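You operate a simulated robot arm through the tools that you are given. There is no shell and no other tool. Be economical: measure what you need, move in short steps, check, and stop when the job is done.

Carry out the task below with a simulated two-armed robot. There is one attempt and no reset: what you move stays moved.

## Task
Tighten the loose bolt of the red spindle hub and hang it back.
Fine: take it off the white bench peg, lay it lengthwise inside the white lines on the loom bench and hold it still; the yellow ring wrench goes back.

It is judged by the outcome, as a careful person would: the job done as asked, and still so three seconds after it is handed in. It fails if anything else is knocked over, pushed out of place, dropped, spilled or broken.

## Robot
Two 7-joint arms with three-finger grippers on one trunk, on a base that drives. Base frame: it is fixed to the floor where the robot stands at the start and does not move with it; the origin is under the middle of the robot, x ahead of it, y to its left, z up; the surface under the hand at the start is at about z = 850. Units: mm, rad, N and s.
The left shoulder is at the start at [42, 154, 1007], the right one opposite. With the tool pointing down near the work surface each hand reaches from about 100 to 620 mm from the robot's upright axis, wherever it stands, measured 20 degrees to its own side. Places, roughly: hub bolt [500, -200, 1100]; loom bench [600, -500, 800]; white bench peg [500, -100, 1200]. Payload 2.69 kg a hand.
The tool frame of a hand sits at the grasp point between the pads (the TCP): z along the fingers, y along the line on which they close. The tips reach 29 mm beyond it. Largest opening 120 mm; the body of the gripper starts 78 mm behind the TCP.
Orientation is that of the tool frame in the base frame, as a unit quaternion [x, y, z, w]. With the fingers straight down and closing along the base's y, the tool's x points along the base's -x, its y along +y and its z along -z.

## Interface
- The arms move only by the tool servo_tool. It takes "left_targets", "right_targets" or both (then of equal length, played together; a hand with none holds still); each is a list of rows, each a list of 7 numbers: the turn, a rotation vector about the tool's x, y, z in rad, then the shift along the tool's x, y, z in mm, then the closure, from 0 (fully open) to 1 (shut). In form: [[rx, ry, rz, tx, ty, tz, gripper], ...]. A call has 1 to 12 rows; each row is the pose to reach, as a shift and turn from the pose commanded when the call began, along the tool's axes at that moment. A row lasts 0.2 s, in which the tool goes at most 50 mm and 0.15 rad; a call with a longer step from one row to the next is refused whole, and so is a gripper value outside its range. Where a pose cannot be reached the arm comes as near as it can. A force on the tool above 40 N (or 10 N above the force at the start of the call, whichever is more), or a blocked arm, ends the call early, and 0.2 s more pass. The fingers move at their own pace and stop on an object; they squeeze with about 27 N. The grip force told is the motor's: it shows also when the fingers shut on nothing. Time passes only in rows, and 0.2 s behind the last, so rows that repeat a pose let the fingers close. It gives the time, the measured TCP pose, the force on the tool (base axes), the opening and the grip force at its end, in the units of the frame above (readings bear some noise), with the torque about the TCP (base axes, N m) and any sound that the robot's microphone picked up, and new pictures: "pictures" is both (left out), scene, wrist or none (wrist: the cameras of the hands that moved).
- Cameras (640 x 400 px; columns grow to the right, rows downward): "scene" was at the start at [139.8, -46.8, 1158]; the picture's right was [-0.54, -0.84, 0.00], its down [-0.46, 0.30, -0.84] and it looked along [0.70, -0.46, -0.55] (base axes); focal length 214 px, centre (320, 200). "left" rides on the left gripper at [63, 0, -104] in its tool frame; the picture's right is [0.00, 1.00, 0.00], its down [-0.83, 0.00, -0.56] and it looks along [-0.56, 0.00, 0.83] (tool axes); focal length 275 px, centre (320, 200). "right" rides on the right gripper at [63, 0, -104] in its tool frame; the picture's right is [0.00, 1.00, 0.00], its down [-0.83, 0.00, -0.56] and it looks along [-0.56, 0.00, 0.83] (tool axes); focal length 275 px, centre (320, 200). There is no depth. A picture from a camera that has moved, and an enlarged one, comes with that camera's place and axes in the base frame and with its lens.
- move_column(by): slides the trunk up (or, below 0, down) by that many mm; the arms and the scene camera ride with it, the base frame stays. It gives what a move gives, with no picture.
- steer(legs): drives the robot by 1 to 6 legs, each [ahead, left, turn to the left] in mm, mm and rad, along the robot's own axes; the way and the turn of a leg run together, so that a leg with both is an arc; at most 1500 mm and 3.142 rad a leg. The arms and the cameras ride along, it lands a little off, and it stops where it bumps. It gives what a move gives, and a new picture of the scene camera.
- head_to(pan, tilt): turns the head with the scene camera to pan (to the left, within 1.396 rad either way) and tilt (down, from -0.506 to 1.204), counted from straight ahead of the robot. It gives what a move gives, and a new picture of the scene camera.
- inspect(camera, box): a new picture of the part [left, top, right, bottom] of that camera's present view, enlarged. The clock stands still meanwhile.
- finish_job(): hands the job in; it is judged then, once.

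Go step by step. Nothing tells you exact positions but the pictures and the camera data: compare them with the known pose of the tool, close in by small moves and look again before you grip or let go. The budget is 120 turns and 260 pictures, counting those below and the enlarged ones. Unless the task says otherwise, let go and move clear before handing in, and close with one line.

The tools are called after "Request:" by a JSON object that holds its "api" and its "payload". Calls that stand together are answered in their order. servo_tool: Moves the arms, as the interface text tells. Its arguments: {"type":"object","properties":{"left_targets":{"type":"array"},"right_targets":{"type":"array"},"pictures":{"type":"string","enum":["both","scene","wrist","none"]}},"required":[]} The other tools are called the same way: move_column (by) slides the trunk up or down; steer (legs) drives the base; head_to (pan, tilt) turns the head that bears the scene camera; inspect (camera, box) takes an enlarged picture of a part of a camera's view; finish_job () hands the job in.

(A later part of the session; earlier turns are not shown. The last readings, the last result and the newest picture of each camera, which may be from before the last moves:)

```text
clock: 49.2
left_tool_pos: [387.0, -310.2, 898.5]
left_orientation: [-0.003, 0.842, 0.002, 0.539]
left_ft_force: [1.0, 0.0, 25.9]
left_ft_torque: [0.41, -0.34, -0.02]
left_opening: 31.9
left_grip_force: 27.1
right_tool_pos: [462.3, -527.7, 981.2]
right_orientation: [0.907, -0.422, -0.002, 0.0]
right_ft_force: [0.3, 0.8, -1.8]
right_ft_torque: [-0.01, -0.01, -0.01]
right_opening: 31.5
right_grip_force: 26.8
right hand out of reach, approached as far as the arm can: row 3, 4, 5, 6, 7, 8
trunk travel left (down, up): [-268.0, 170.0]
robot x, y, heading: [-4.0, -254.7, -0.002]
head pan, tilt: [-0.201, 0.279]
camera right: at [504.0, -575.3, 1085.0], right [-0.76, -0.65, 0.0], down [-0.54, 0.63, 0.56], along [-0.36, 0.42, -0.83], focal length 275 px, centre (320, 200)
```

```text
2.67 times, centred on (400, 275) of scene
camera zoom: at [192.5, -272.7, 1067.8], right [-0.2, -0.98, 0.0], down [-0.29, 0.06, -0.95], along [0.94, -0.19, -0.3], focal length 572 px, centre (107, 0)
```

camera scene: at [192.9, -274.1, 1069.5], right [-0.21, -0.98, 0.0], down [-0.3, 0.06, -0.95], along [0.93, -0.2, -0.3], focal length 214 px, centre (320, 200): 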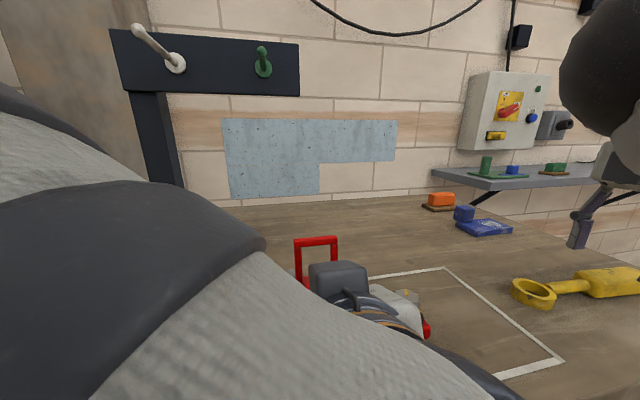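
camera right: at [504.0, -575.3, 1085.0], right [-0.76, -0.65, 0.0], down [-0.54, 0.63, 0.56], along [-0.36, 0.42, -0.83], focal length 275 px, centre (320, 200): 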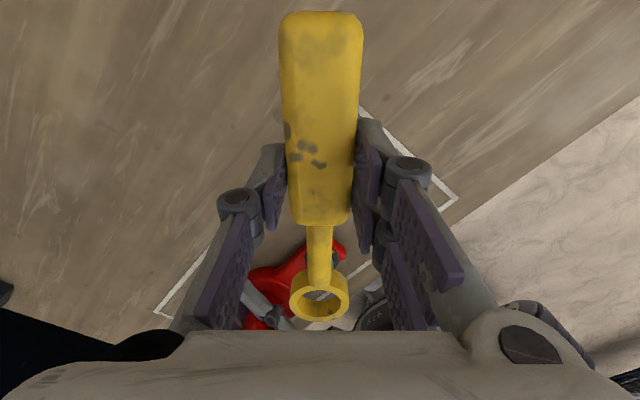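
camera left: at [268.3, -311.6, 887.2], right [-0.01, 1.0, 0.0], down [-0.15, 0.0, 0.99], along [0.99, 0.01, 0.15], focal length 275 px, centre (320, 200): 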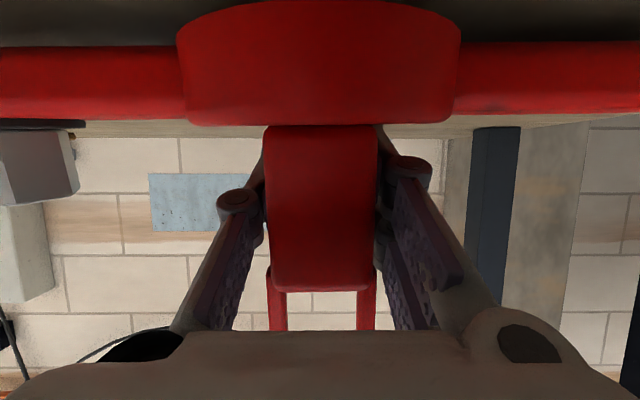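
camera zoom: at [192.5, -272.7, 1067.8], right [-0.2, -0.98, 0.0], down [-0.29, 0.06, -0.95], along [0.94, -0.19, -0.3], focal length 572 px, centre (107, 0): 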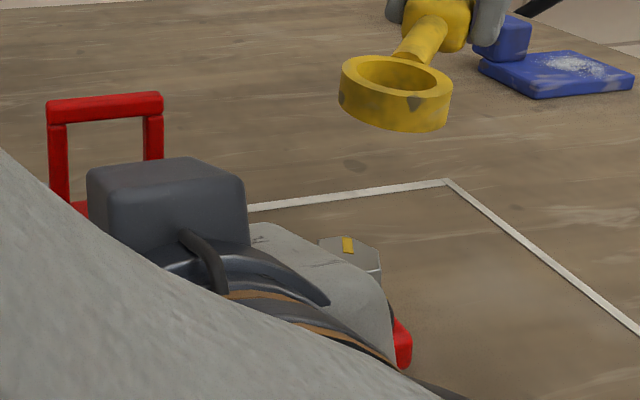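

That yaw is past the right wrist's reach. I'll use a smaller start angle (about 10° toward +x) and work in strokes if needed.

Request:
{"api": "servo_tool", "payload": {"right_targets": [[0, 0, 0.13, -17, 13, 5, 0.8], [0, 0, 0.26, -34, 27, 10, 0.8], [0, 0, 0.39, -50, 40, 15, 0.8], [0, 0, 0.52, -67, 53, 20, 0.8], [0, 0, 0.52, -67, 53, 20, 0.8]], "pictures": "wrist"}}

Request:
{"api": "inspect", "payload": {"camera": "right", "box": [220, 230, 420, 340]}}

Request:
{"api": "inspect", "payload": {"camera": "scene", "box": [280, 200, 520, 350]}}

```text
clock: 50.4
left_tool_pos: [387.1, -309.5, 898.3]
left_orientation: [-0.002, 0.841, 0.002, 0.54]
left_ft_force: [0.9, 0.6, 24.7]
left_ft_torque: [0.41, -0.35, 0.0]
left_opening: 32.0
left_grip_force: 27.3
right_tool_pos: [427.1, -562.1, 991.2]
right_orientation: [0.767, -0.642, -0.002, 0.0]
right_ft_force: [-0.3, -0.8, -1.5]
right_ft_torque: [0.02, -0.03, -0.01]
right_opening: 31.5
right_grip_force: 26.9
right hand out of reach, approached as far as the arm can: row 1, 2, 3, 4, 5
trunk travel left (down, up): [-268.0, 170.0]
robot x, y, heading: [0.4, -256.2, -0.002]
head pan, tilt: [-0.201, 0.279]
camera right: at [439.7, -623.4, 1094.8], right [-0.98, -0.18, 0.0], down [-0.15, 0.82, 0.56], along [-0.1, 0.55, -0.83], focal length 275 px, centre (320, 200)
```

right: 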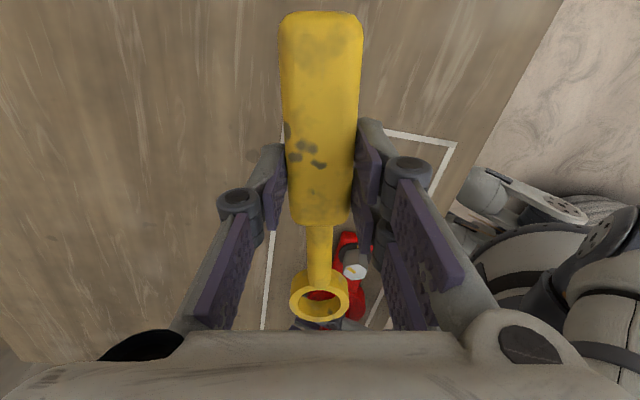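

```text
3.20 times, centred on (320, 285) of right
camera zoom: at [439.7, -623.4, 1094.8], right [-0.98, -0.18, 0.0], down [-0.15, 0.82, 0.56], along [-0.1, 0.55, -0.83], focal length 881 px, centre (320, -72)
```

zoom: 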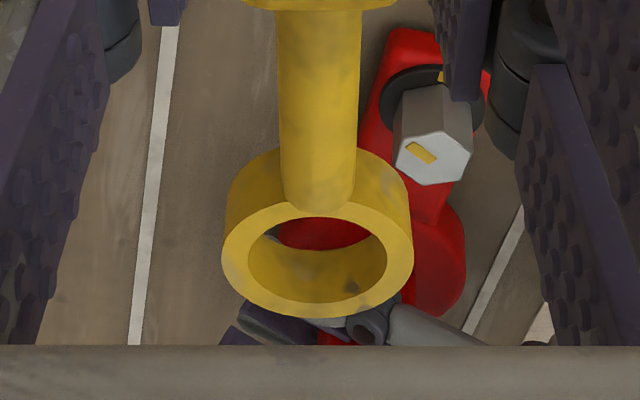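

```text
2.67 times, centred on (400, 275) of scene
camera zoom: at [192.5, -272.5, 1067.7], right [-0.19, -0.98, 0.0], down [-0.29, 0.06, -0.95], along [0.94, -0.19, -0.3], focal length 572 px, centre (107, 0)
```

zoom: 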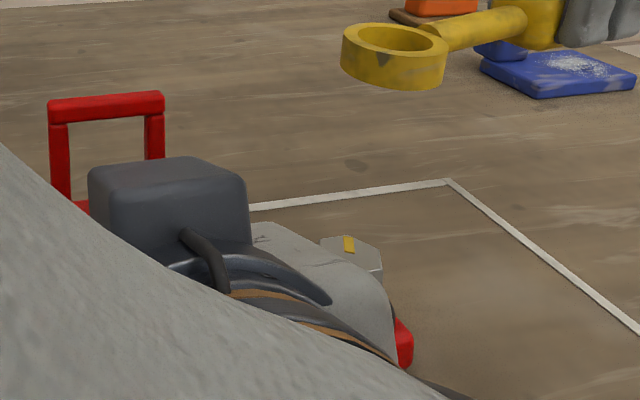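

Clear view now: the bolt is near (363,−409), top ≈895. The head mark is about 60° short of the arm mark, so it needs roughly a 60° clockwise turn. The right wrist is jammed, so I'll back out and unwind its yaw.

Request:
{"api": "servo_tool", "payload": {"right_targets": [[0, 0, 0.09, 10, 18, 0, 0.8], [0, 0, 0.18, 20, 36, 0, 0.8], [0, 0, 0.27, 29, 53, 0, 0.8], [0, 0, 0.27, 29, 53, 0, 0.8]], "pictures": "none"}}

```text
clock: 51.4
left_tool_pos: [386.9, -310.0, 897.7]
left_orientation: [-0.003, 0.842, 0.003, 0.54]
left_ft_force: [1.6, 0.1, 23.9]
left_ft_torque: [0.39, -0.37, 0.01]
left_opening: 32.1
left_grip_force: 26.7
right_tool_pos: [382.8, -599.2, 991.7]
right_orientation: [-0.674, 0.739, 0.001, -0.001]
right_ft_force: [0.6, 0.4, -0.6]
right_ft_torque: [0.0, 0.02, -0.03]
right_opening: 31.3
right_grip_force: 26.8
trunk travel left (down, up): [-268.0, 170.0]
robot x, y, heading: [-1.2, -257.6, -0.004]
head pan, tilt: [-0.201, 0.279]
```

Request:
{"api": "servo_tool", "payload": {"right_targets": [[0, 0, 0, -20, 10, 8, 0.8], [0, 0, 0, -40, 19, 16, 0.8], [0, 0, 0, -61, 29, 24, 0.8], [0, 0, 0, -81, 38, 31, 0.8], [0, 0, 0, -81, 38, 31, 0.8]], "pictures": "wrist"}}

Request:
{"api": "inspect", "payload": {"camera": "right", "box": [220, 230, 420, 340]}}

Request:
{"api": "inspect", "payload": {"camera": "scene", "box": [280, 200, 520, 350]}}

```text
clock: 52.6
left_tool_pos: [387.5, -309.8, 899.1]
left_orientation: [-0.003, 0.842, 0.003, 0.54]
left_ft_force: [0.5, -0.1, 24.4]
left_ft_torque: [0.34, -0.38, -0.02]
left_opening: 32.0
left_grip_force: 27.2
right_tool_pos: [397.7, -582.9, 996.6]
right_orientation: [-0.674, 0.739, 0.001, 0.0]
right_ft_force: [0.1, -1.2, -2.1]
right_ft_torque: [0.0, 0.03, -0.01]
right_opening: 31.6
right_grip_force: 27.1
right hand out of reach, approached as far as the arm can: row 1, 2, 3, 4, 5
trunk travel left (down, up): [-268.0, 170.0]
robot x, y, heading: [-2.6, -257.2, -0.006]
head pan, tilt: [-0.201, 0.279]
camera right: at [393.7, -646.0, 1100.2], right [-1.0, 0.09, 0.0], down [0.07, 0.83, 0.56], along [0.05, 0.55, -0.83], focal length 275 px, centre (320, 200)
```

right: 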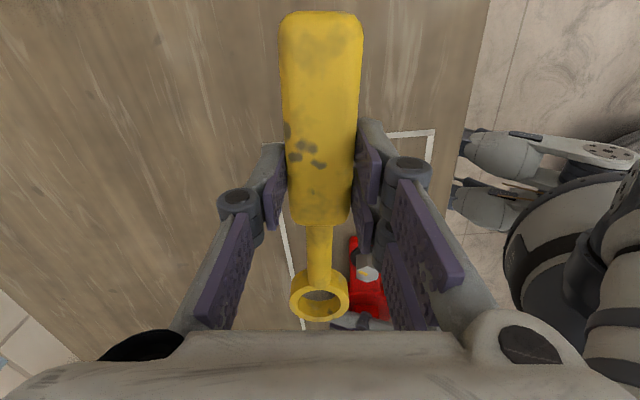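

```text
3.20 times, centred on (320, 285) of right
camera zoom: at [393.7, -646.0, 1100.2], right [-1.0, 0.09, 0.0], down [0.07, 0.83, 0.56], along [0.05, 0.55, -0.83], focal length 881 px, centre (320, -72)
```

zoom: 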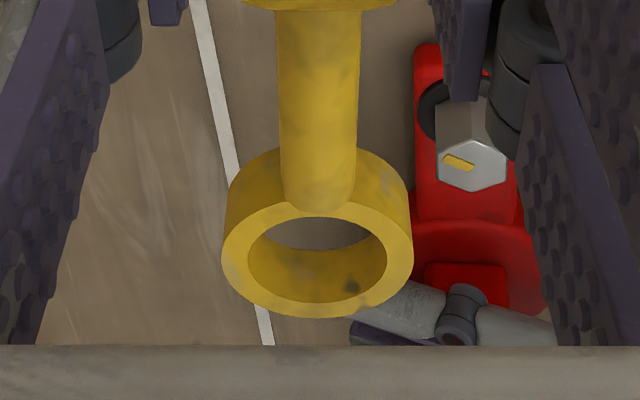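

```text
2.67 times, centred on (400, 275) of scene
camera zoom: at [192.6, -272.1, 1067.6], right [-0.19, -0.98, 0.0], down [-0.3, 0.06, -0.95], along [0.94, -0.18, -0.3], focal length 572 px, centre (107, 0)
```

zoom: 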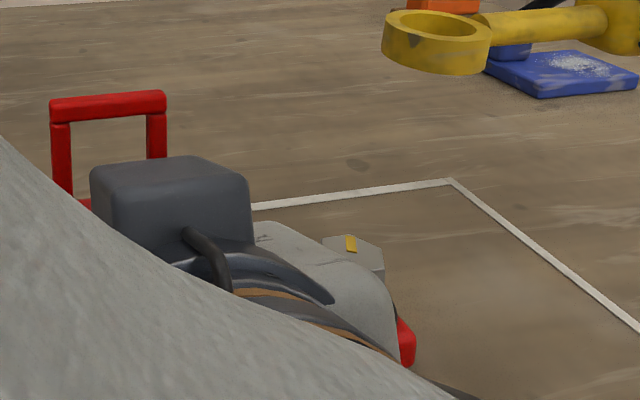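

The wrist's inward yaw is what limits it. I'll reduce the hand yaw to about 1.1 rad (handle pointing more toward me) and approach the bolt again.

Request:
{"api": "servo_tool", "payload": {"right_targets": [[0, 0, 0.12, 0, 10, 0, 0.8], [0, 0, 0.24, -5, 30, 5, 0.8], [0, 0, 0.38, -25, 50, 15, 0.8], [0, 0, 0.38, -48, 70, 26, 0.8], [0, 0, 0.38, -71, 90, 37, 0.8], [0, 0, 0.38, -71, 90, 37, 0.8]], "pictures": "wrist"}}

Request:
{"api": "inspect", "payload": {"camera": "right", "box": [220, 230, 420, 340]}}

Request:
{"api": "inspect", "payload": {"camera": "scene", "box": [280, 200, 520, 350]}}

```text
clock: 54.0
left_tool_pos: [387.7, -310.0, 898.7]
left_orientation: [-0.003, 0.842, 0.003, 0.54]
left_ft_force: [0.5, -0.2, 23.8]
left_ft_torque: [0.4, -0.34, 0.02]
left_opening: 32.2
left_grip_force: 26.6
right_tool_pos: [374.0, -592.9, 1004.2]
right_orientation: [-0.522, 0.853, 0.0, -0.001]
right_ft_force: [0.4, 0.4, -1.8]
right_ft_torque: [0.02, -0.02, -0.01]
right_opening: 31.6
right_grip_force: 27.0
right hand out of reach, approached as far as the arm can: row 1, 2, 3, 4, 5, 6
trunk travel left (down, up): [-268.0, 170.0]
robot x, y, heading: [-1.5, -258.0, -0.002]
head pan, tilt: [-0.201, 0.279]
camera right: at [346.8, -649.5, 1108.9], right [-0.89, 0.45, 0.0], down [0.37, 0.74, 0.56], along [0.25, 0.5, -0.83], focal length 275 px, centre (320, 200)
```

right: 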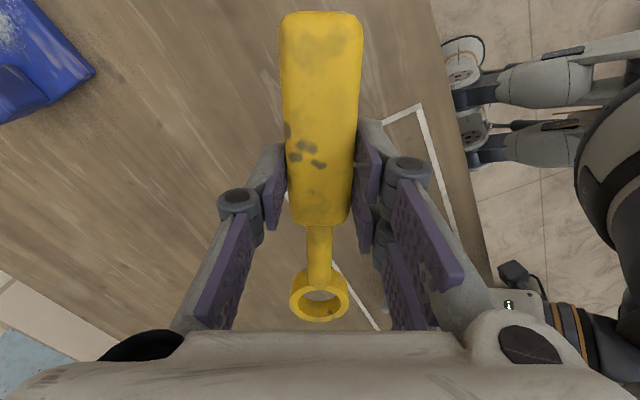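

```text
3.20 times, centred on (320, 285) of right
camera zoom: at [346.8, -649.5, 1108.9], right [-0.89, 0.45, 0.0], down [0.37, 0.74, 0.56], along [0.25, 0.5, -0.83], focal length 881 px, centre (320, -72)
```

zoom: 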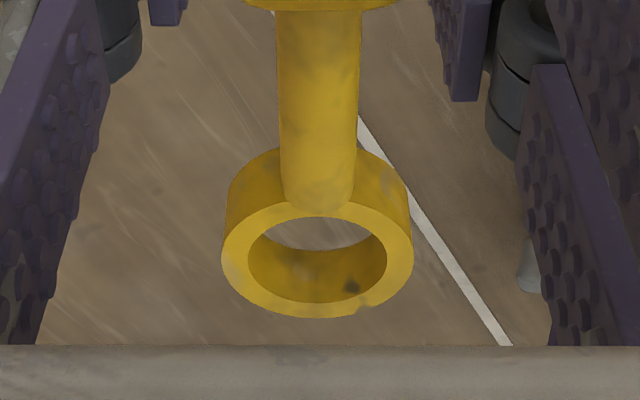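

```text
2.67 times, centred on (400, 275) of scene
camera zoom: at [192.6, -272.3, 1067.5], right [-0.19, -0.98, 0.0], down [-0.3, 0.06, -0.95], along [0.94, -0.18, -0.3], focal length 572 px, centre (107, 0)
```

zoom: 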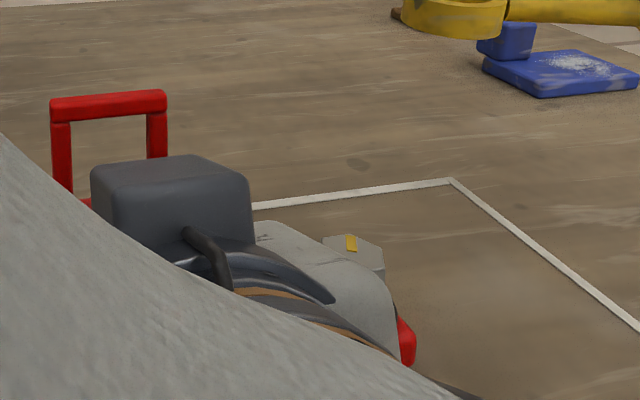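

The right arm keeps stalling along the same inward boundary. I'll test whether a near-neutral hand yaw gets past it.

Request:
{"api": "servo_tool", "payload": {"right_targets": [[0, 0, 0.12, 0, 0, 0, 0.8], [0, 0, 0.24, 0, 0, 0, 0.8], [0, 0, 0.36, 0, 0, 0, 0.8], [0, 0, 0.48, 0, 0, 0, 0.8], [0, 0, 0.6, 0, 0, 0, 0.8], [0, 0, 0.6, -22, 9, 0, 0.8], [0, 0, 0.6, -45, 18, 0, 0.8], [0, 0, 0.6, -68, 28, 0, 0.8], [0, 0, 0.6, -68, 28, 0, 0.8]], "pictures": "scene"}}

```text
clock: 56.0
left_tool_pos: [386.6, -310.3, 898.6]
left_orientation: [-0.002, 0.842, 0.002, 0.539]
left_ft_force: [0.7, 0.4, 23.2]
left_ft_torque: [0.34, -0.31, -0.01]
left_opening: 32.1
left_grip_force: 27.1
right_tool_pos: [403.7, -570.2, 1009.1]
right_orientation: [-0.247, 0.969, 0.0, -0.001]
right_ft_force: [-0.4, 0.6, -1.4]
right_ft_torque: [0.0, 0.02, 0.01]
right_opening: 31.7
right_grip_force: 27.2
right hand out of reach, approached as far as the arm can: row 6, 7, 8, 9
trunk travel left (down, up): [-268.0, 170.0]
robot x, y, heading: [-4.2, -255.3, -0.0]
head pan, tilt: [-0.201, 0.279]
camera scene: at [192.6, -272.3, 1067.4], right [-0.19, -0.98, 0.0], down [-0.3, 0.06, -0.95], along [0.94, -0.18, -0.3], focal length 214 px, centre (320, 200)
```

scene: 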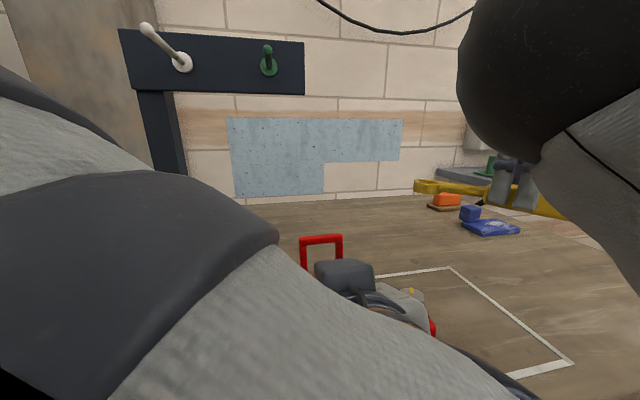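

Comparing reach data, the right arm gets closer in when the trunk is higher, and the earlier left-arm block was the head. I'll lift the hub with the column back to full height, back the base off 80 mm, and set the hub down again by extending the left arm.

Request:
{"api": "move_column", "payload": {"by": 105}}

Request:
{"api": "head_to", "payload": {"pan": -0.5, "tilt": 0.0}}

Request:
{"api": "steer", "payload": {"legs": [[-80, 0, 0]]}}

Request:
{"api": "servo_tool", "payload": {"left_targets": [[0, 0, 0, -11, 0, 24, 0.8], [0, 0, 0, -22, 0, 48, 0.8], [0, 0, 0, -34, 0, 72, 0.8], [0, 0, 0, -34, 0, 72, 0.8]], "pictures": "wrist"}}

```text
clock: 57.4
left_tool_pos: [385.0, -312.6, 1003.8]
left_orientation: [0.002, 0.843, -0.002, 0.538]
left_ft_force: [0.5, 0.4, -3.7]
left_ft_torque: [0.0, -0.12, -0.01]
left_opening: 32.0
left_grip_force: 27.5
right_tool_pos: [404.8, -570.6, 1112.4]
right_orientation: [-0.248, 0.969, 0.001, -0.003]
right_ft_force: [0.5, 0.2, -1.4]
right_ft_torque: [-0.02, 0.0, 0.01]
right_opening: 31.8
right_grip_force: 26.4
trunk travel left (down, up): [-373.0, 65.0]
robot x, y, heading: [3.0, -254.1, -0.003]
head pan, tilt: [-0.201, 0.279]
```

```text
clock: 58.2
left_tool_pos: [387.2, -311.7, 1004.0]
left_orientation: [-0.003, 0.843, -0.002, 0.538]
left_ft_force: [0.2, -0.7, -3.4]
left_ft_torque: [0.04, -0.09, -0.02]
left_opening: 31.9
left_grip_force: 27.3
right_tool_pos: [404.2, -570.2, 1113.0]
right_orientation: [-0.246, 0.969, 0.0, -0.003]
right_ft_force: [0.2, 0.2, -1.9]
right_ft_torque: [0.0, -0.01, 0.0]
right_opening: 31.5
right_grip_force: 27.0
trunk travel left (down, up): [-373.0, 65.0]
robot x, y, heading: [0.9, -254.0, 0.003]
head pan, tilt: [-0.499, 0.0]
camera scene: at [152.2, -286.7, 1200.7], right [-0.35, -0.94, 0.0], down [-0.08, 0.03, -1.0], along [0.93, -0.35, -0.09], focal length 214 px, centre (320, 200)
```

scene: 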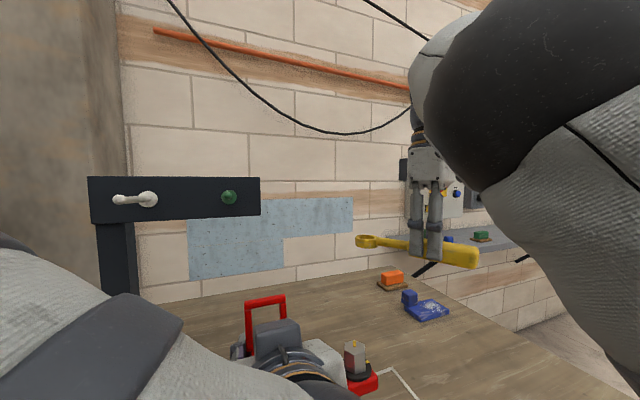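

```text
clock: 59.2
left_tool_pos: [307.5, -312.4, 1002.9]
left_orientation: [-0.001, 0.843, -0.001, 0.538]
left_ft_force: [-1.0, 0.7, -3.2]
left_ft_torque: [0.05, -0.12, 0.0]
left_opening: 31.6
left_grip_force: 26.6
right_tool_pos: [325.8, -569.8, 1112.8]
right_orientation: [-0.247, 0.969, 0.0, -0.001]
right_ft_force: [0.1, -0.4, -0.8]
right_ft_torque: [0.0, -0.03, 0.01]
right_opening: 31.7
right_grip_force: 26.8
trunk travel left (down, up): [-373.0, 65.0]
robot x, y, heading: [-79.5, -255.1, -0.002]
head pan, tilt: [-0.499, 0.0]
camera scene: at [72.6, -287.2, 1201.2], right [-0.36, -0.93, 0.0], down [-0.08, 0.03, -1.0], along [0.93, -0.36, -0.08], focal length 214 px, centre (320, 200)
```

scene: 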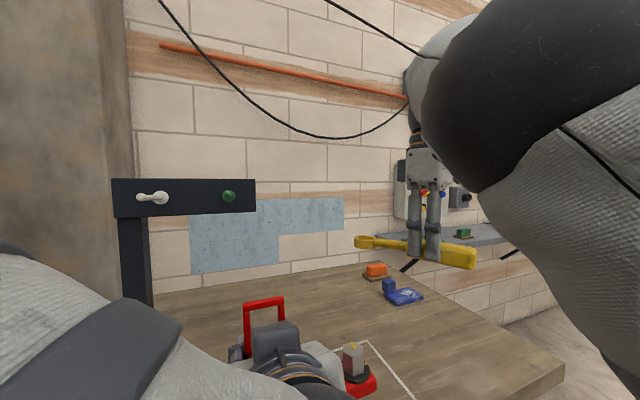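

```text
clock: 60.2
left_tool_pos: [389.5, -309.8, 1004.5]
left_orientation: [-0.002, 0.843, 0.0, 0.538]
left_ft_force: [0.4, -0.6, -3.9]
left_ft_torque: [0.05, -0.08, -0.03]
left_opening: 31.7
left_grip_force: 26.4
right_tool_pos: [324.9, -570.3, 1114.0]
right_orientation: [-0.246, 0.969, 0.0, 0.0]
right_ft_force: [-0.1, -0.3, -1.5]
right_ft_torque: [0.01, -0.04, 0.0]
right_opening: 31.4
right_grip_force: 26.8
trunk travel left (down, up): [-373.0, 65.0]
robot x, y, heading: [-79.1, -257.8, -0.004]
head pan, tilt: [-0.499, 0.0]
camera left: at [269.2, -310.0, 990.9], right [0.0, 1.0, 0.0], down [-0.15, 0.0, 0.99], along [0.99, 0.0, 0.15], focal length 275 px, centre (320, 200)
```

left: 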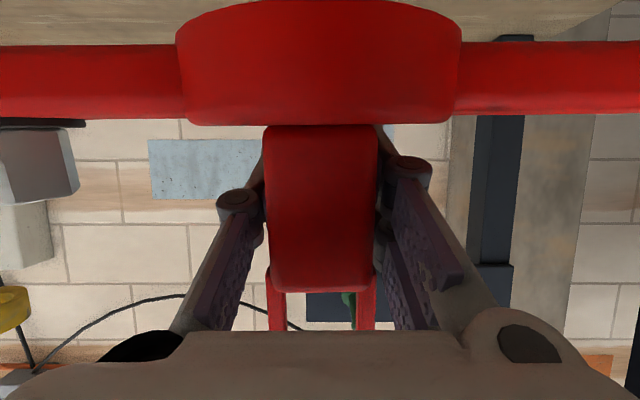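

Request:
{"api": "servo_tool", "payload": {"left_targets": [[0, 0, 0, 22, 0, 10, 0.8], [0, 0, 0, 44, 0, 20.5, 0.8], [0, 0, 0, 66, 0, 31, 0.8], [0, 0, 0, 87, 0, 40.6, 0.8], [0, 0, 0, 87, 0, 40.6, 0.8]], "pictures": "both"}}

```text
clock: 61.4
left_tool_pos: [389.6, -313.0, 910.5]
left_orientation: [-0.001, 0.843, -0.001, 0.538]
left_ft_force: [0.5, -0.2, -3.6]
left_ft_torque: [0.04, -0.09, 0.0]
left_opening: 31.9
left_grip_force: 26.7
right_tool_pos: [326.0, -568.7, 1113.5]
right_orientation: [-0.247, 0.969, 0.0, -0.001]
right_ft_force: [-0.1, 0.5, -2.1]
right_ft_torque: [-0.01, 0.0, 0.0]
right_opening: 31.8
right_grip_force: 26.7
trunk travel left (down, up): [-373.0, 65.0]
robot x, y, heading: [-80.8, -257.9, -0.004]
head pan, tilt: [-0.499, 0.0]
camera scene: at [66.5, -297.7, 1208.8], right [-0.48, -0.88, 0.0], down [0.0, 0.0, -1.0], along [0.88, -0.48, 0.0], focal length 214 px, centre (320, 200)
camera left: at [268.6, -312.1, 896.1], right [0.0, 1.0, 0.0], down [-0.15, 0.0, 0.99], along [0.99, 0.0, 0.15], focal length 275 px, centre (320, 200)
```

scene: 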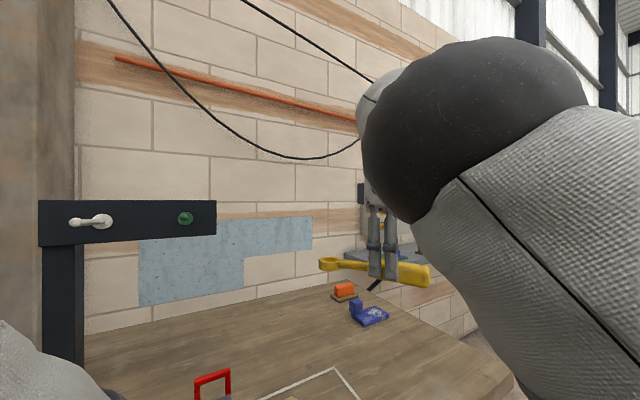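
left: 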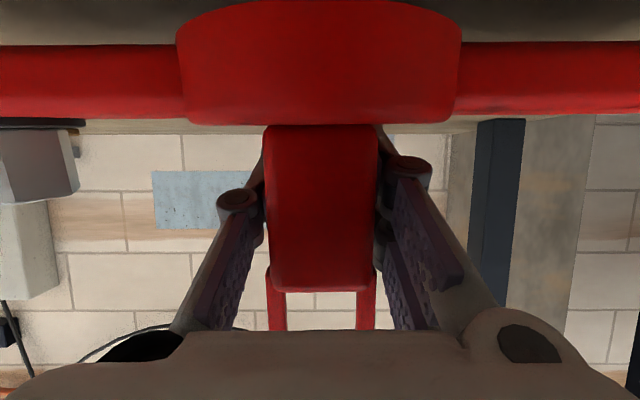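

The left arm reaches fine now, with the head free. I'll lower the last bit to contact.

Request:
{"api": "servo_tool", "payload": {"left_targets": [[0, 0, 0, 6, 0, 3, 0.8], [0, 0, 0, 9, 0, 4.2, 0.8], [0, 0, 0, 10.9, 0, 5.1, 0.8], [0, 0, 0, 12.7, 0, 5.9, 0.8], [0, 0, 0, 12.7, 0, 5.9, 0.8]], "pictures": "none"}}

Request:
{"api": "head_to", "payload": {"pan": -0.35, "tilt": 0.45}}

```text
clock: 62.6
left_tool_pos: [389.2, -312.5, 898.1]
left_orientation: [-0.003, 0.84, -0.001, 0.542]
left_ft_force: [2.0, 0.7, 26.1]
left_ft_torque: [0.41, -0.49, -0.03]
left_opening: 31.8
left_grip_force: 27.1
right_tool_pos: [323.5, -569.4, 1114.0]
right_orientation: [-0.247, 0.969, 0.0, 0.0]
right_ft_force: [0.0, -0.7, -2.3]
right_ft_torque: [-0.04, -0.01, -0.05]
right_opening: 31.5
right_grip_force: 27.0
trunk travel left (down, up): [-373.0, 65.0]
robot x, y, heading: [-77.4, -255.2, 0.002]
head pan, tilt: [-0.499, 0.0]
```

```text
clock: 63.5
left_tool_pos: [388.2, -311.3, 898.7]
left_orientation: [-0.002, 0.84, -0.001, 0.542]
left_ft_force: [7.5, -1.5, 37.7]
left_ft_torque: [0.43, -0.77, -0.07]
left_opening: 32.0
left_grip_force: 27.2
right_tool_pos: [325.3, -568.9, 1113.9]
right_orientation: [-0.247, 0.969, 0.0, 0.0]
right_ft_force: [0.4, 0.4, -1.5]
right_ft_torque: [0.05, 0.03, -0.02]
right_opening: 31.9
right_grip_force: 27.2
trunk travel left (down, up): [-373.0, 65.0]
robot x, y, heading: [-76.9, -253.3, -0.003]
head pan, tilt: [-0.351, 0.45]
camera scene: at [72.1, -286.2, 1167.6], right [-0.35, -0.94, 0.0], down [-0.41, 0.15, -0.9], along [0.85, -0.31, -0.43], focal length 214 px, centre (320, 200)
```

scene: 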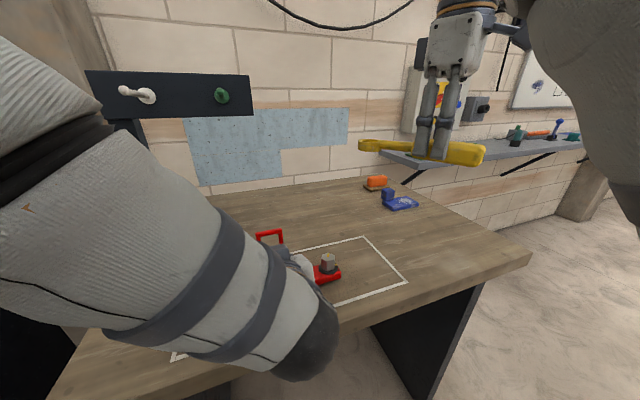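

I'll ease the head off the arm and bring the wrench in again with yaw ≈1.6 above the bolt.

Request:
{"api": "head_to", "payload": {"pan": -0.45, "tilt": 0.36}}

Request:
{"api": "servo_tool", "payload": {"right_targets": [[0, 0, -0.137, -4, 2, 5, 0.8], [0, 0, -0.274, -8, 4, 10, 0.8], [0, 0, -0.411, -12, 6, 20, 0.8], [0, 0, -0.548, -16, 8, 30, 0.8], [0, 0, -0.685, -20, 10, 40, 0.8], [0, 0, -0.822, -30, 13, 55, 0.8], [0, 0, -0.96, -40, 17, 75, 0.8], [0, 0, -1.1, -50, 20, 100, 0.8], [0, 0, -1.1, -62, 25, 130, 0.8], [0, 0, -1.1, -62, 25, 148, 0.8], [0, 0, -1.1, -62, 25, 148, 0.8]], "pictures": "both"}}

Request:
{"api": "inspect", "payload": {"camera": "right", "box": [220, 230, 420, 340]}}

```text
clock: 64.2
left_tool_pos: [387.7, -311.4, 897.8]
left_orientation: [-0.004, 0.84, 0.001, 0.543]
left_ft_force: [5.6, -1.0, 37.4]
left_ft_torque: [0.49, -0.73, -0.08]
left_opening: 31.8
left_grip_force: 26.8
right_tool_pos: [324.0, -569.0, 1114.5]
right_orientation: [-0.247, 0.969, 0.0, 0.0]
right_ft_force: [0.1, 0.5, -1.8]
right_ft_torque: [0.0, -0.01, 0.02]
right_opening: 31.5
right_grip_force: 26.9
trunk travel left (down, up): [-373.0, 65.0]
robot x, y, heading: [-78.8, -253.9, -0.007]
head pan, tilt: [-0.45, 0.36]
camera scene: at [69.4, -295.0, 1175.9], right [-0.44, -0.9, 0.0], down [-0.32, 0.15, -0.94], along [0.84, -0.41, -0.35], focal length 214 px, centre (320, 200)
```

scene: 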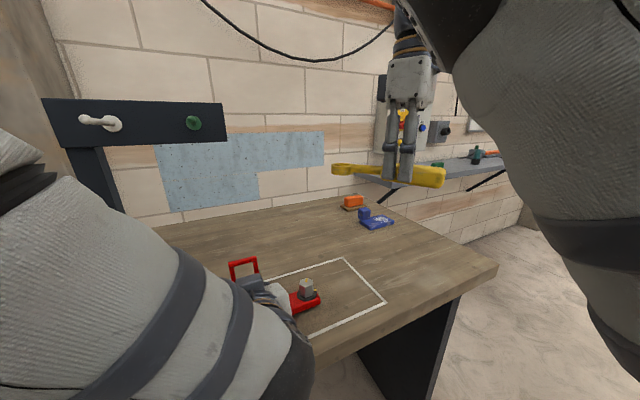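

```text
clock: 66.6
left_tool_pos: [388.1, -311.0, 898.5]
left_orientation: [-0.003, 0.84, 0.0, 0.543]
left_ft_force: [3.3, -0.5, 39.0]
left_ft_torque: [0.53, -0.61, -0.03]
left_opening: 32.3
left_grip_force: 27.0
right_tool_pos: [366.1, -516.5, 964.6]
right_orientation: [0.717, -0.697, 0.0, 0.0]
right_ft_force: [0.3, 1.1, -2.0]
right_ft_torque: [0.01, 0.01, -0.02]
right_opening: 31.7
right_grip_force: 26.9
trunk travel left (down, up): [-373.0, 65.0]
robot x, y, heading: [-78.1, -256.7, -0.006]
head pan, tilt: [-0.45, 0.36]
camera scene: at [69.1, -295.0, 1175.9], right [-0.44, -0.9, 0.0], down [-0.31, 0.15, -0.94], along [0.84, -0.41, -0.35], focal length 214 px, centre (320, 200)
camera right: at [368.6, -579.1, 1068.7], right [-1.0, -0.03, 0.0], down [-0.03, 0.83, 0.56], along [-0.02, 0.56, -0.83], focal length 275 px, centre (320, 200)
```

scene: 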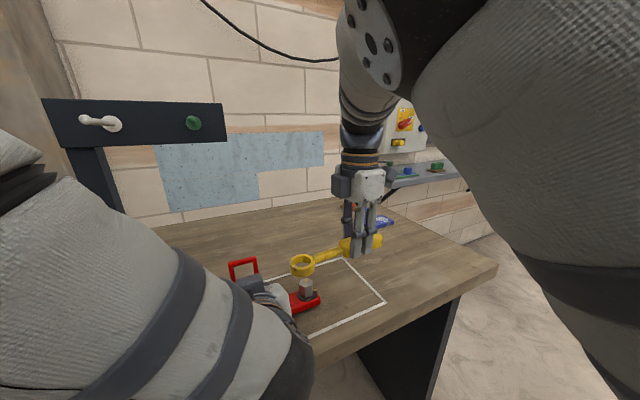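
right: 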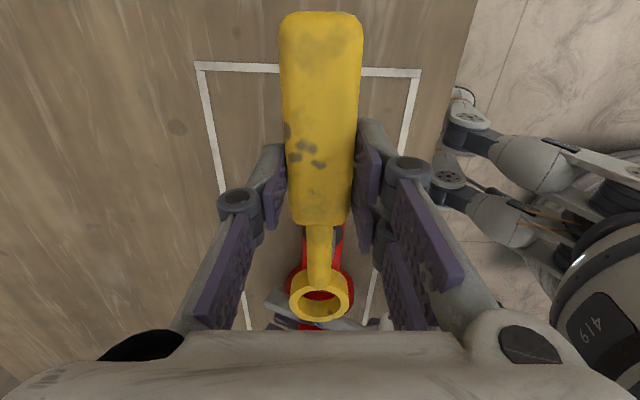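

```text
3.20 times, centred on (320, 285) of right
camera zoom: at [368.6, -579.1, 1068.7], right [-1.0, -0.03, 0.0], down [-0.03, 0.83, 0.56], along [-0.02, 0.56, -0.83], focal length 881 px, centre (320, -72)
```

zoom: 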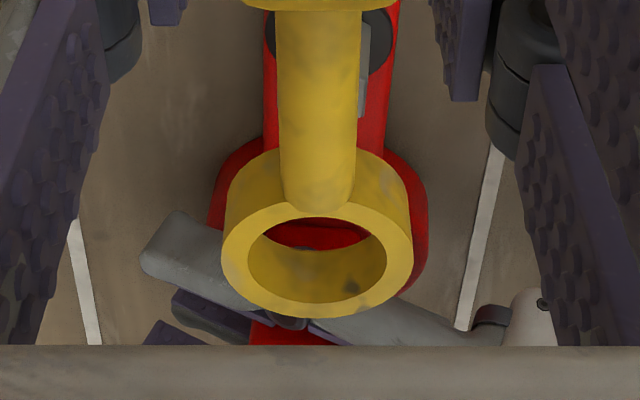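

Ring is now hovering just short of the bolt line. I'll look from the scene camera to judge the remaining offset.

Request:
{"api": "inspect", "payload": {"camera": "scene", "box": [220, 220, 420, 345]}}

```text
3.20 times, centred on (320, 282) of scene
camera zoom: at [69.1, -295.0, 1175.9], right [-0.44, -0.9, 0.0], down [-0.31, 0.15, -0.94], along [0.84, -0.41, -0.35], focal length 686 px, centre (320, -64)
```

zoom: 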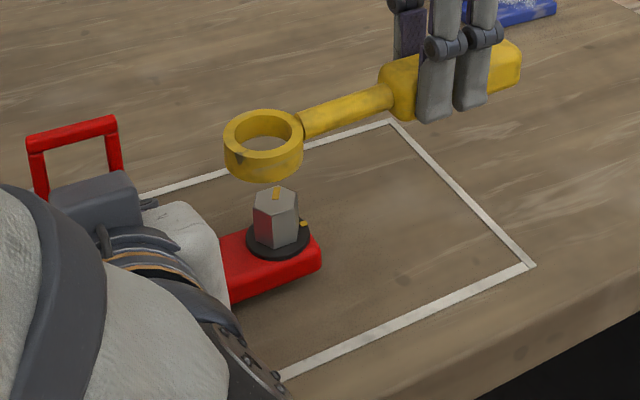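

The scene view puts the bolt axis at (365,−411), head top 895, washer ≈867. The ring is about 4 mm off and has roughly 5 mm play around the hex. I'll swing the handle about the bolt to a start angle 30° past, staying above.

Request:
{"api": "servo_tool", "payload": {"right_targets": [[0, 0, -0.125, -1, -13, 2, 0.8], [0, 0, -0.25, -3, -27, 5, 0.8], [0, 0, -0.375, -6, -40, 8, 0.8], [0, 0, -0.5, -8.6, -53.4, 10, 0.8], [0, 0, -0.5, -8.6, -53.4, 10, 0.8]], "pictures": "wrist"}}

Request:
{"api": "inspect", "payload": {"camera": "scene", "box": [220, 220, 420, 345]}}

```text
clock: 67.8
left_tool_pos: [387.7, -311.0, 898.3]
left_orientation: [-0.003, 0.841, 0.0, 0.541]
left_ft_force: [1.7, -0.1, 39.8]
left_ft_torque: [0.51, -0.61, -0.06]
left_opening: 32.2
left_grip_force: 27.1
right_tool_pos: [418.0, -506.3, 955.4]
right_orientation: [0.867, -0.498, -0.001, 0.0]
right_ft_force: [0.1, -0.3, -1.9]
right_ft_torque: [-0.01, 0.01, 0.03]
right_opening: 31.7
right_grip_force: 26.6
trunk travel left (down, up): [-373.0, 65.0]
robot x, y, heading: [-78.6, -253.8, -0.004]
head pan, tilt: [-0.45, 0.36]
camera right: at [451.3, -560.6, 1058.6], right [-0.86, -0.51, 0.0], down [-0.42, 0.72, 0.56], along [-0.28, 0.48, -0.83], focal length 275 px, centre (320, 200)
```

right: 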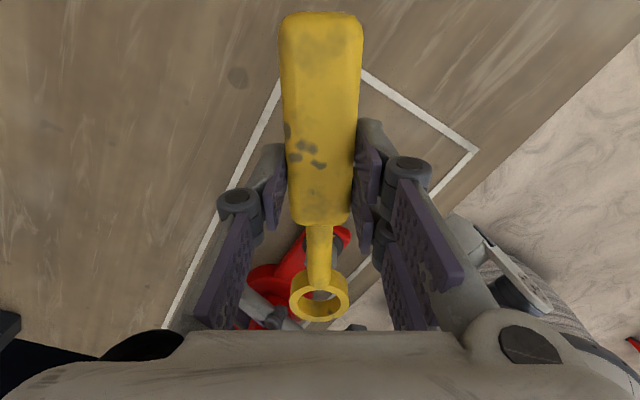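

```text
3.20 times, centred on (320, 282) of scene
camera zoom: at [69.0, -295.0, 1175.9], right [-0.44, -0.9, 0.0], down [-0.31, 0.15, -0.94], along [0.84, -0.41, -0.35], focal length 686 px, centre (320, -64)
```

zoom: 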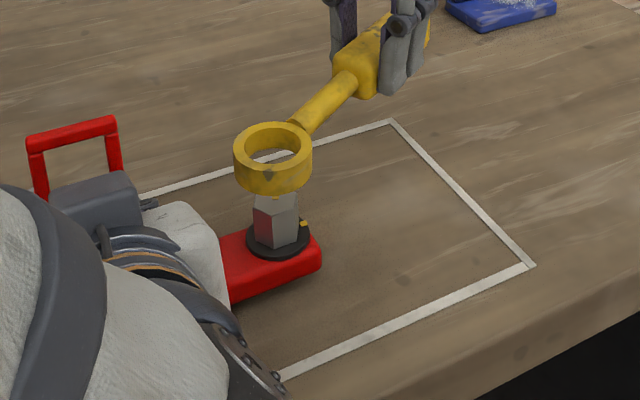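

The ring lines up with the bolt axis. I'll lower it over the head in steps, watching the force.

Request:
{"api": "servo_tool", "payload": {"right_targets": [[0, 0, 0, 0, 0, 12, 0.8], [0, 0, 0, 0, 0, 22, 0.8], [0, 0, 0, 0, 0, 28, 0.8], [0, 0, 0, 0, 0, 33, 0.8], [0, 0, 0, 0, 0, 33, 0.8]], "pictures": "none"}}

Request:
{"api": "inspect", "payload": {"camera": "scene", "box": [240, 250, 360, 325]}}

Request:
{"api": "inspect", "payload": {"camera": "right", "box": [240, 230, 400, 340]}}

```text
clock: 69.0
left_tool_pos: [388.7, -310.9, 899.2]
left_orientation: [-0.003, 0.841, 0.001, 0.542]
left_ft_force: [2.6, 0.0, 40.0]
left_ft_torque: [0.5, -0.55, -0.07]
left_opening: 31.9
left_grip_force: 27.5
right_tool_pos: [420.4, -507.3, 922.4]
right_orientation: [0.867, -0.499, 0.0, 0.0]
right_ft_force: [0.3, 0.3, -1.0]
right_ft_torque: [-0.01, -0.01, -0.01]
right_opening: 32.0
right_grip_force: 26.8
trunk travel left (down, up): [-373.0, 65.0]
robot x, y, heading: [-77.6, -250.2, -0.008]
head pan, tilt: [-0.45, 0.36]
```

```text
5.33 times, centred on (300, 288) of scene
camera zoom: at [69.0, -294.9, 1175.9], right [-0.44, -0.9, 0.0], down [-0.31, 0.15, -0.94], along [0.84, -0.41, -0.35], focal length 1144 px, centre (427, -267)
```

zoom: 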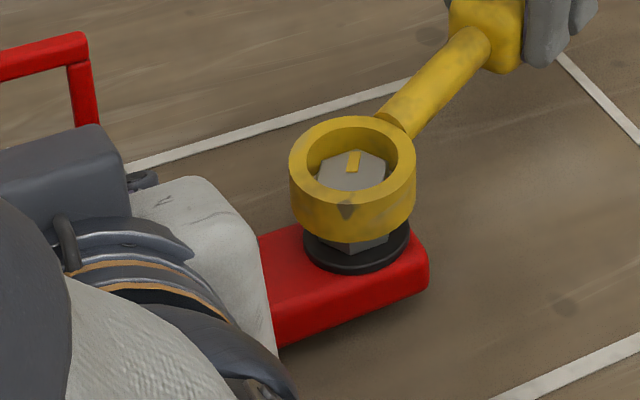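

```text
3.64 times, centred on (320, 285) of right
camera zoom: at [451.9, -562.0, 1026.3], right [-0.86, -0.51, 0.0], down [-0.42, 0.72, 0.56], along [-0.28, 0.48, -0.83], focal length 1001 px, centre (320, -109)
```

zoom: 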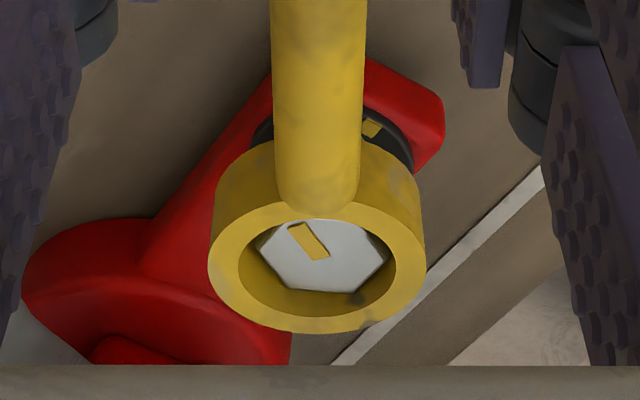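

The ring encircles the hex head cleanly. The head mark is about 60–64° short of the washer mark. I'll seat it 14 mm lower and then begin the clockwise swing.

Request:
{"api": "servo_tool", "payload": {"right_targets": [[0, 0, 0, 0, 0, 6, 0.8], [0, 0, 0, 0, 0, 11, 0.8], [0, 0, 0, 0, 0, 14, 0.8], [0, 0, 0, 0, 0, 14, 0.8]], "pictures": "none"}}

Request:
{"api": "inspect", "payload": {"camera": "scene", "box": [240, 250, 360, 325]}}

```text
clock: 70.0
left_tool_pos: [386.9, -311.1, 898.0]
left_orientation: [-0.002, 0.84, 0.0, 0.542]
left_ft_force: [4.1, -1.9, 36.4]
left_ft_torque: [1.11, -0.91, 0.12]
left_opening: 31.9
left_grip_force: 27.8
right_tool_pos: [419.1, -507.9, 909.1]
right_orientation: [0.867, -0.498, -0.001, -0.001]
right_ft_force: [-1.2, 0.4, 3.8]
right_ft_torque: [0.45, 0.42, 0.14]
right_opening: 31.5
right_grip_force: 27.2
trunk travel left (down, up): [-373.0, 65.0]
robot x, y, heading: [-80.4, -255.7, -0.001]
head pan, tilt: [-0.45, 0.36]
```

```text
5.33 times, centred on (300, 288) of scene
camera zoom: at [68.9, -295.1, 1176.0], right [-0.44, -0.9, 0.0], down [-0.31, 0.15, -0.94], along [0.84, -0.41, -0.35], focal length 1144 px, centre (427, -267)
```

zoom: 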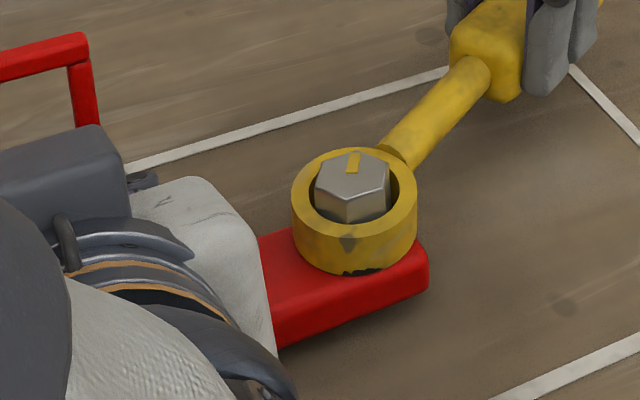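

Ring is seated on the washer. I'll start the clockwise swing about the bolt axis, first 0.4 rad, watching torque and sound.

Request:
{"api": "servo_tool", "payload": {"right_targets": [[0, 0, 0.1, -0.7, 11, -1, 0.8], [0, 0, 0.2, -2.5, 21.8, -1, 0.8], [0, 0, 0.3, -5.4, 32.5, -1, 0.8], [0, 0, 0.4, -9.3, 42.7, -1, 0.8], [0, 0, 0.4, -9.3, 42.7, -1, 0.8]], "pictures": "none"}}

Request:
{"api": "inspect", "payload": {"camera": "scene", "box": [240, 250, 360, 325]}}

Request:
{"api": "inspect", "payload": {"camera": "right", "box": [240, 230, 400, 340]}}

```text
clock: 71.2
left_tool_pos: [388.5, -311.1, 898.5]
left_orientation: [-0.003, 0.84, 0.0, 0.543]
left_ft_force: [3.6, -1.2, 37.7]
left_ft_torque: [0.36, -0.51, 0.5]
left_opening: 32.1
left_grip_force: 27.1
right_tool_pos: [375.2, -521.8, 909.7]
right_orientation: [0.75, -0.661, 0.0, 0.001]
right_ft_force: [-4.8, 2.2, -2.0]
right_ft_torque: [-0.01, 0.12, 0.47]
right_opening: 31.4
right_grip_force: 27.2
trunk travel left (down, up): [-373.0, 65.0]
robot x, y, heading: [-79.9, -255.1, -0.003]
head pan, tilt: [-0.45, 0.36]
```

```text
5.33 times, centred on (300, 288) of scene
camera zoom: at [68.8, -294.9, 1175.9], right [-0.44, -0.9, 0.0], down [-0.31, 0.15, -0.94], along [0.84, -0.41, -0.35], focal length 1144 px, centre (427, -267)
```

zoom: 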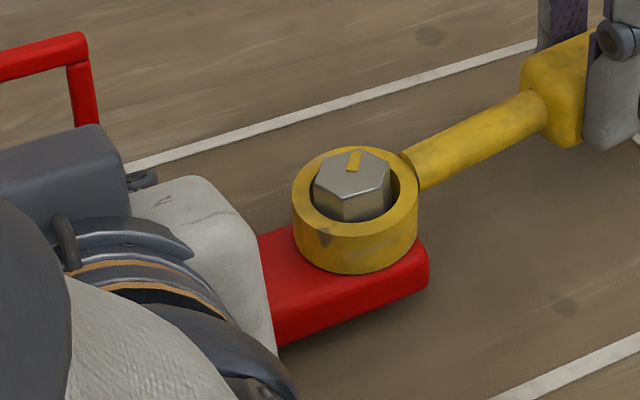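

```text
3.64 times, centred on (320, 285) of right
camera zoom: at [385.9, -584.5, 1013.7], right [-0.99, -0.13, 0.0], down [-0.11, 0.82, 0.56], along [-0.07, 0.55, -0.83], focal length 1001 px, centre (320, -109)
```

zoom: 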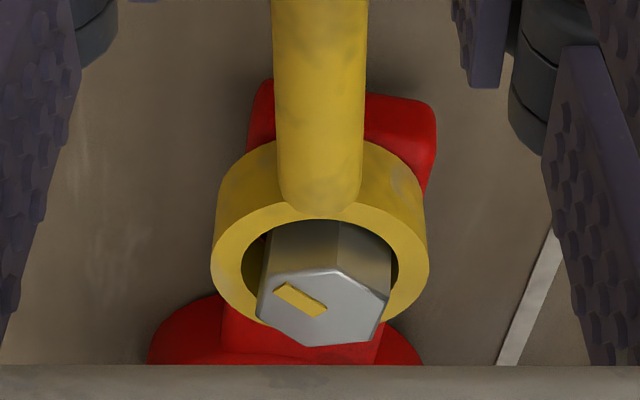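

No bolt rotation yet, only play being taken up; a small load is now building. Continuing the swing.

Request:
{"api": "servo_tool", "payload": {"right_targets": [[0, 0, 0.1, -0.7, 11, 0, 0.8], [0, 0, 0.2, -2.5, 21.8, 0, 0.8], [0, 0, 0.3, -5.4, 32.5, 0, 0.8], [0, 0, 0.4, -9.3, 42.7, 0, 0.8], [0, 0, 0.4, -9.3, 42.7, 0, 0.8]], "pictures": "none"}}

Request:
{"api": "inspect", "payload": {"camera": "scene", "box": [240, 250, 360, 325]}}

Request:
{"api": "inspect", "payload": {"camera": "right", "box": [240, 230, 400, 340]}}

```text
clock: 72.4
left_tool_pos: [387.5, -311.7, 898.1]
left_orientation: [-0.004, 0.84, 0.001, 0.542]
left_ft_force: [10.1, -2.2, 34.1]
left_ft_torque: [1.03, -0.93, 0.67]
left_opening: 31.8
left_grip_force: 27.0
right_tool_pos: [336.1, -518.9, 909.3]
right_orientation: [-0.604, 0.797, 0.001, -0.001]
right_ft_force: [-8.8, -4.0, 4.7]
right_ft_torque: [0.37, 0.22, 0.95]
right_opening: 31.8
right_grip_force: 27.1
right hand out of reach, approached as far as the arm can: row 4, 5
trunk travel left (down, up): [-373.0, 65.0]
robot x, y, heading: [-80.6, -255.5, 0.001]
head pan, tilt: [-0.45, 0.36]
```

```text
5.33 times, centred on (300, 288) of scene
camera zoom: at [68.9, -295.4, 1175.9], right [-0.44, -0.9, 0.0], down [-0.31, 0.15, -0.94], along [0.84, -0.41, -0.35], focal length 1144 px, centre (427, -267)
```

zoom: 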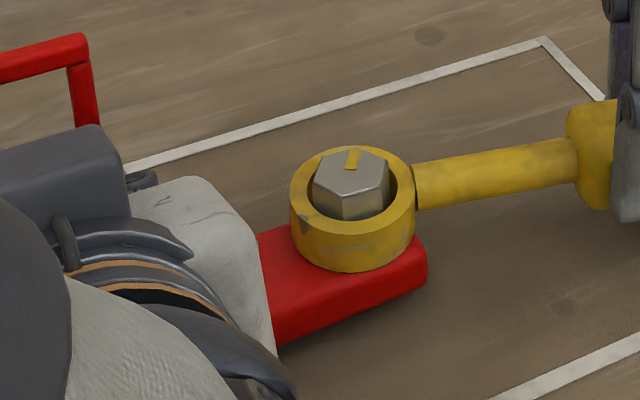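

```text
3.64 times, centred on (320, 285) of right
camera zoom: at [321.0, -580.6, 1012.1], right [-0.96, 0.27, 0.0], down [0.22, 0.8, 0.56], along [0.14, 0.54, -0.83], focal length 1001 px, centre (320, -109)
```

zoom: 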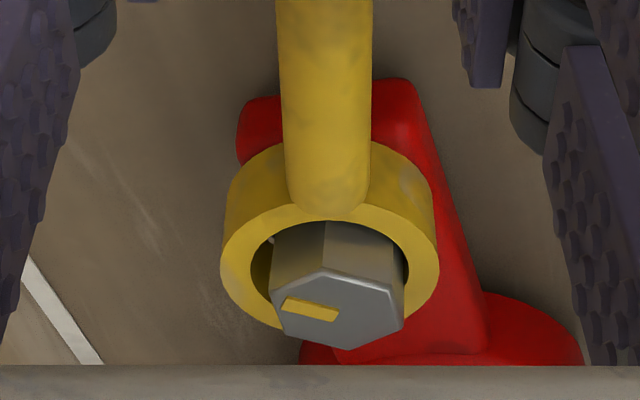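

The ring has slid about 45° around the head without turning it, and the arm ran out of inward reach. I'll lift off, re-index to a larger start angle, and centre more carefully.

Request:
{"api": "servo_tool", "payload": {"right_targets": [[0, 0, 0, 0, 0, -12, 0.8], [0, 0, 0, 0, 0, -28, 0.8], [0, 0, 0, 0, 0, -42, 0.8], [0, 0, 0, 0, 0, -42, 0.8]], "pictures": "wrist"}}

Request:
{"api": "inspect", "payload": {"camera": "right", "box": [260, 260, 380, 335]}}

Request:
{"api": "inspect", "payload": {"camera": "scene", "box": [260, 255, 340, 310]}}

```text
clock: 73.4
left_tool_pos: [388.6, -312.0, 897.2]
left_orientation: [-0.002, 0.84, 0.0, 0.543]
left_ft_force: [6.4, -0.8, 36.7]
left_ft_torque: [0.5, -0.76, -0.08]
left_opening: 32.5
left_grip_force: 26.7
right_tool_pos: [347.6, -526.3, 948.4]
right_orientation: [-0.605, 0.796, 0.001, 0.001]
right_ft_force: [0.1, -0.1, -1.7]
right_ft_torque: [-0.06, 0.0, -0.02]
right_opening: 31.8
right_grip_force: 27.0
right hand out of reach, approached as far as the arm can: row 1, 2, 3, 4
trunk travel left (down, up): [-373.0, 65.0]
robot x, y, heading: [-77.6, -257.7, -0.008]
head pan, tilt: [-0.45, 0.36]
camera right: at [331.6, -586.9, 1052.8], right [-0.96, 0.27, 0.0], down [0.22, 0.8, 0.56], along [0.15, 0.54, -0.83], focal length 275 px, centre (320, 200)
```

right: 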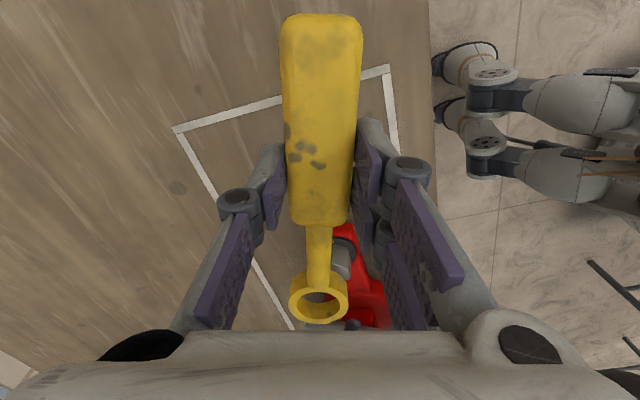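

```text
5.33 times, centred on (320, 298) of right
camera zoom: at [331.6, -586.9, 1052.8], right [-0.96, 0.27, 0.0], down [0.22, 0.8, 0.56], along [0.15, 0.54, -0.83], focal length 1468 px, centre (320, -320)
```

zoom: 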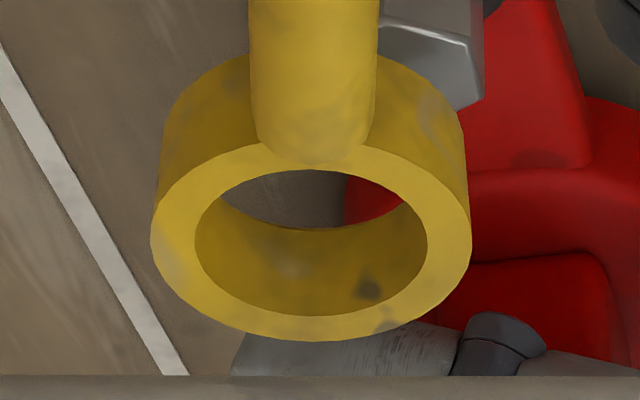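

```text
7.27 times, centred on (300, 282) of scene
camera zoom: at [69.6, -295.1, 1175.9], right [-0.44, -0.9, 0.0], down [-0.32, 0.15, -0.94], along [0.84, -0.41, -0.35], focal length 1560 px, centre (466, -400)
```

zoom: 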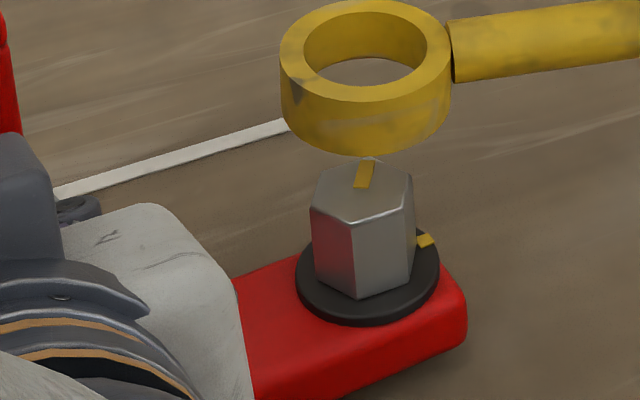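

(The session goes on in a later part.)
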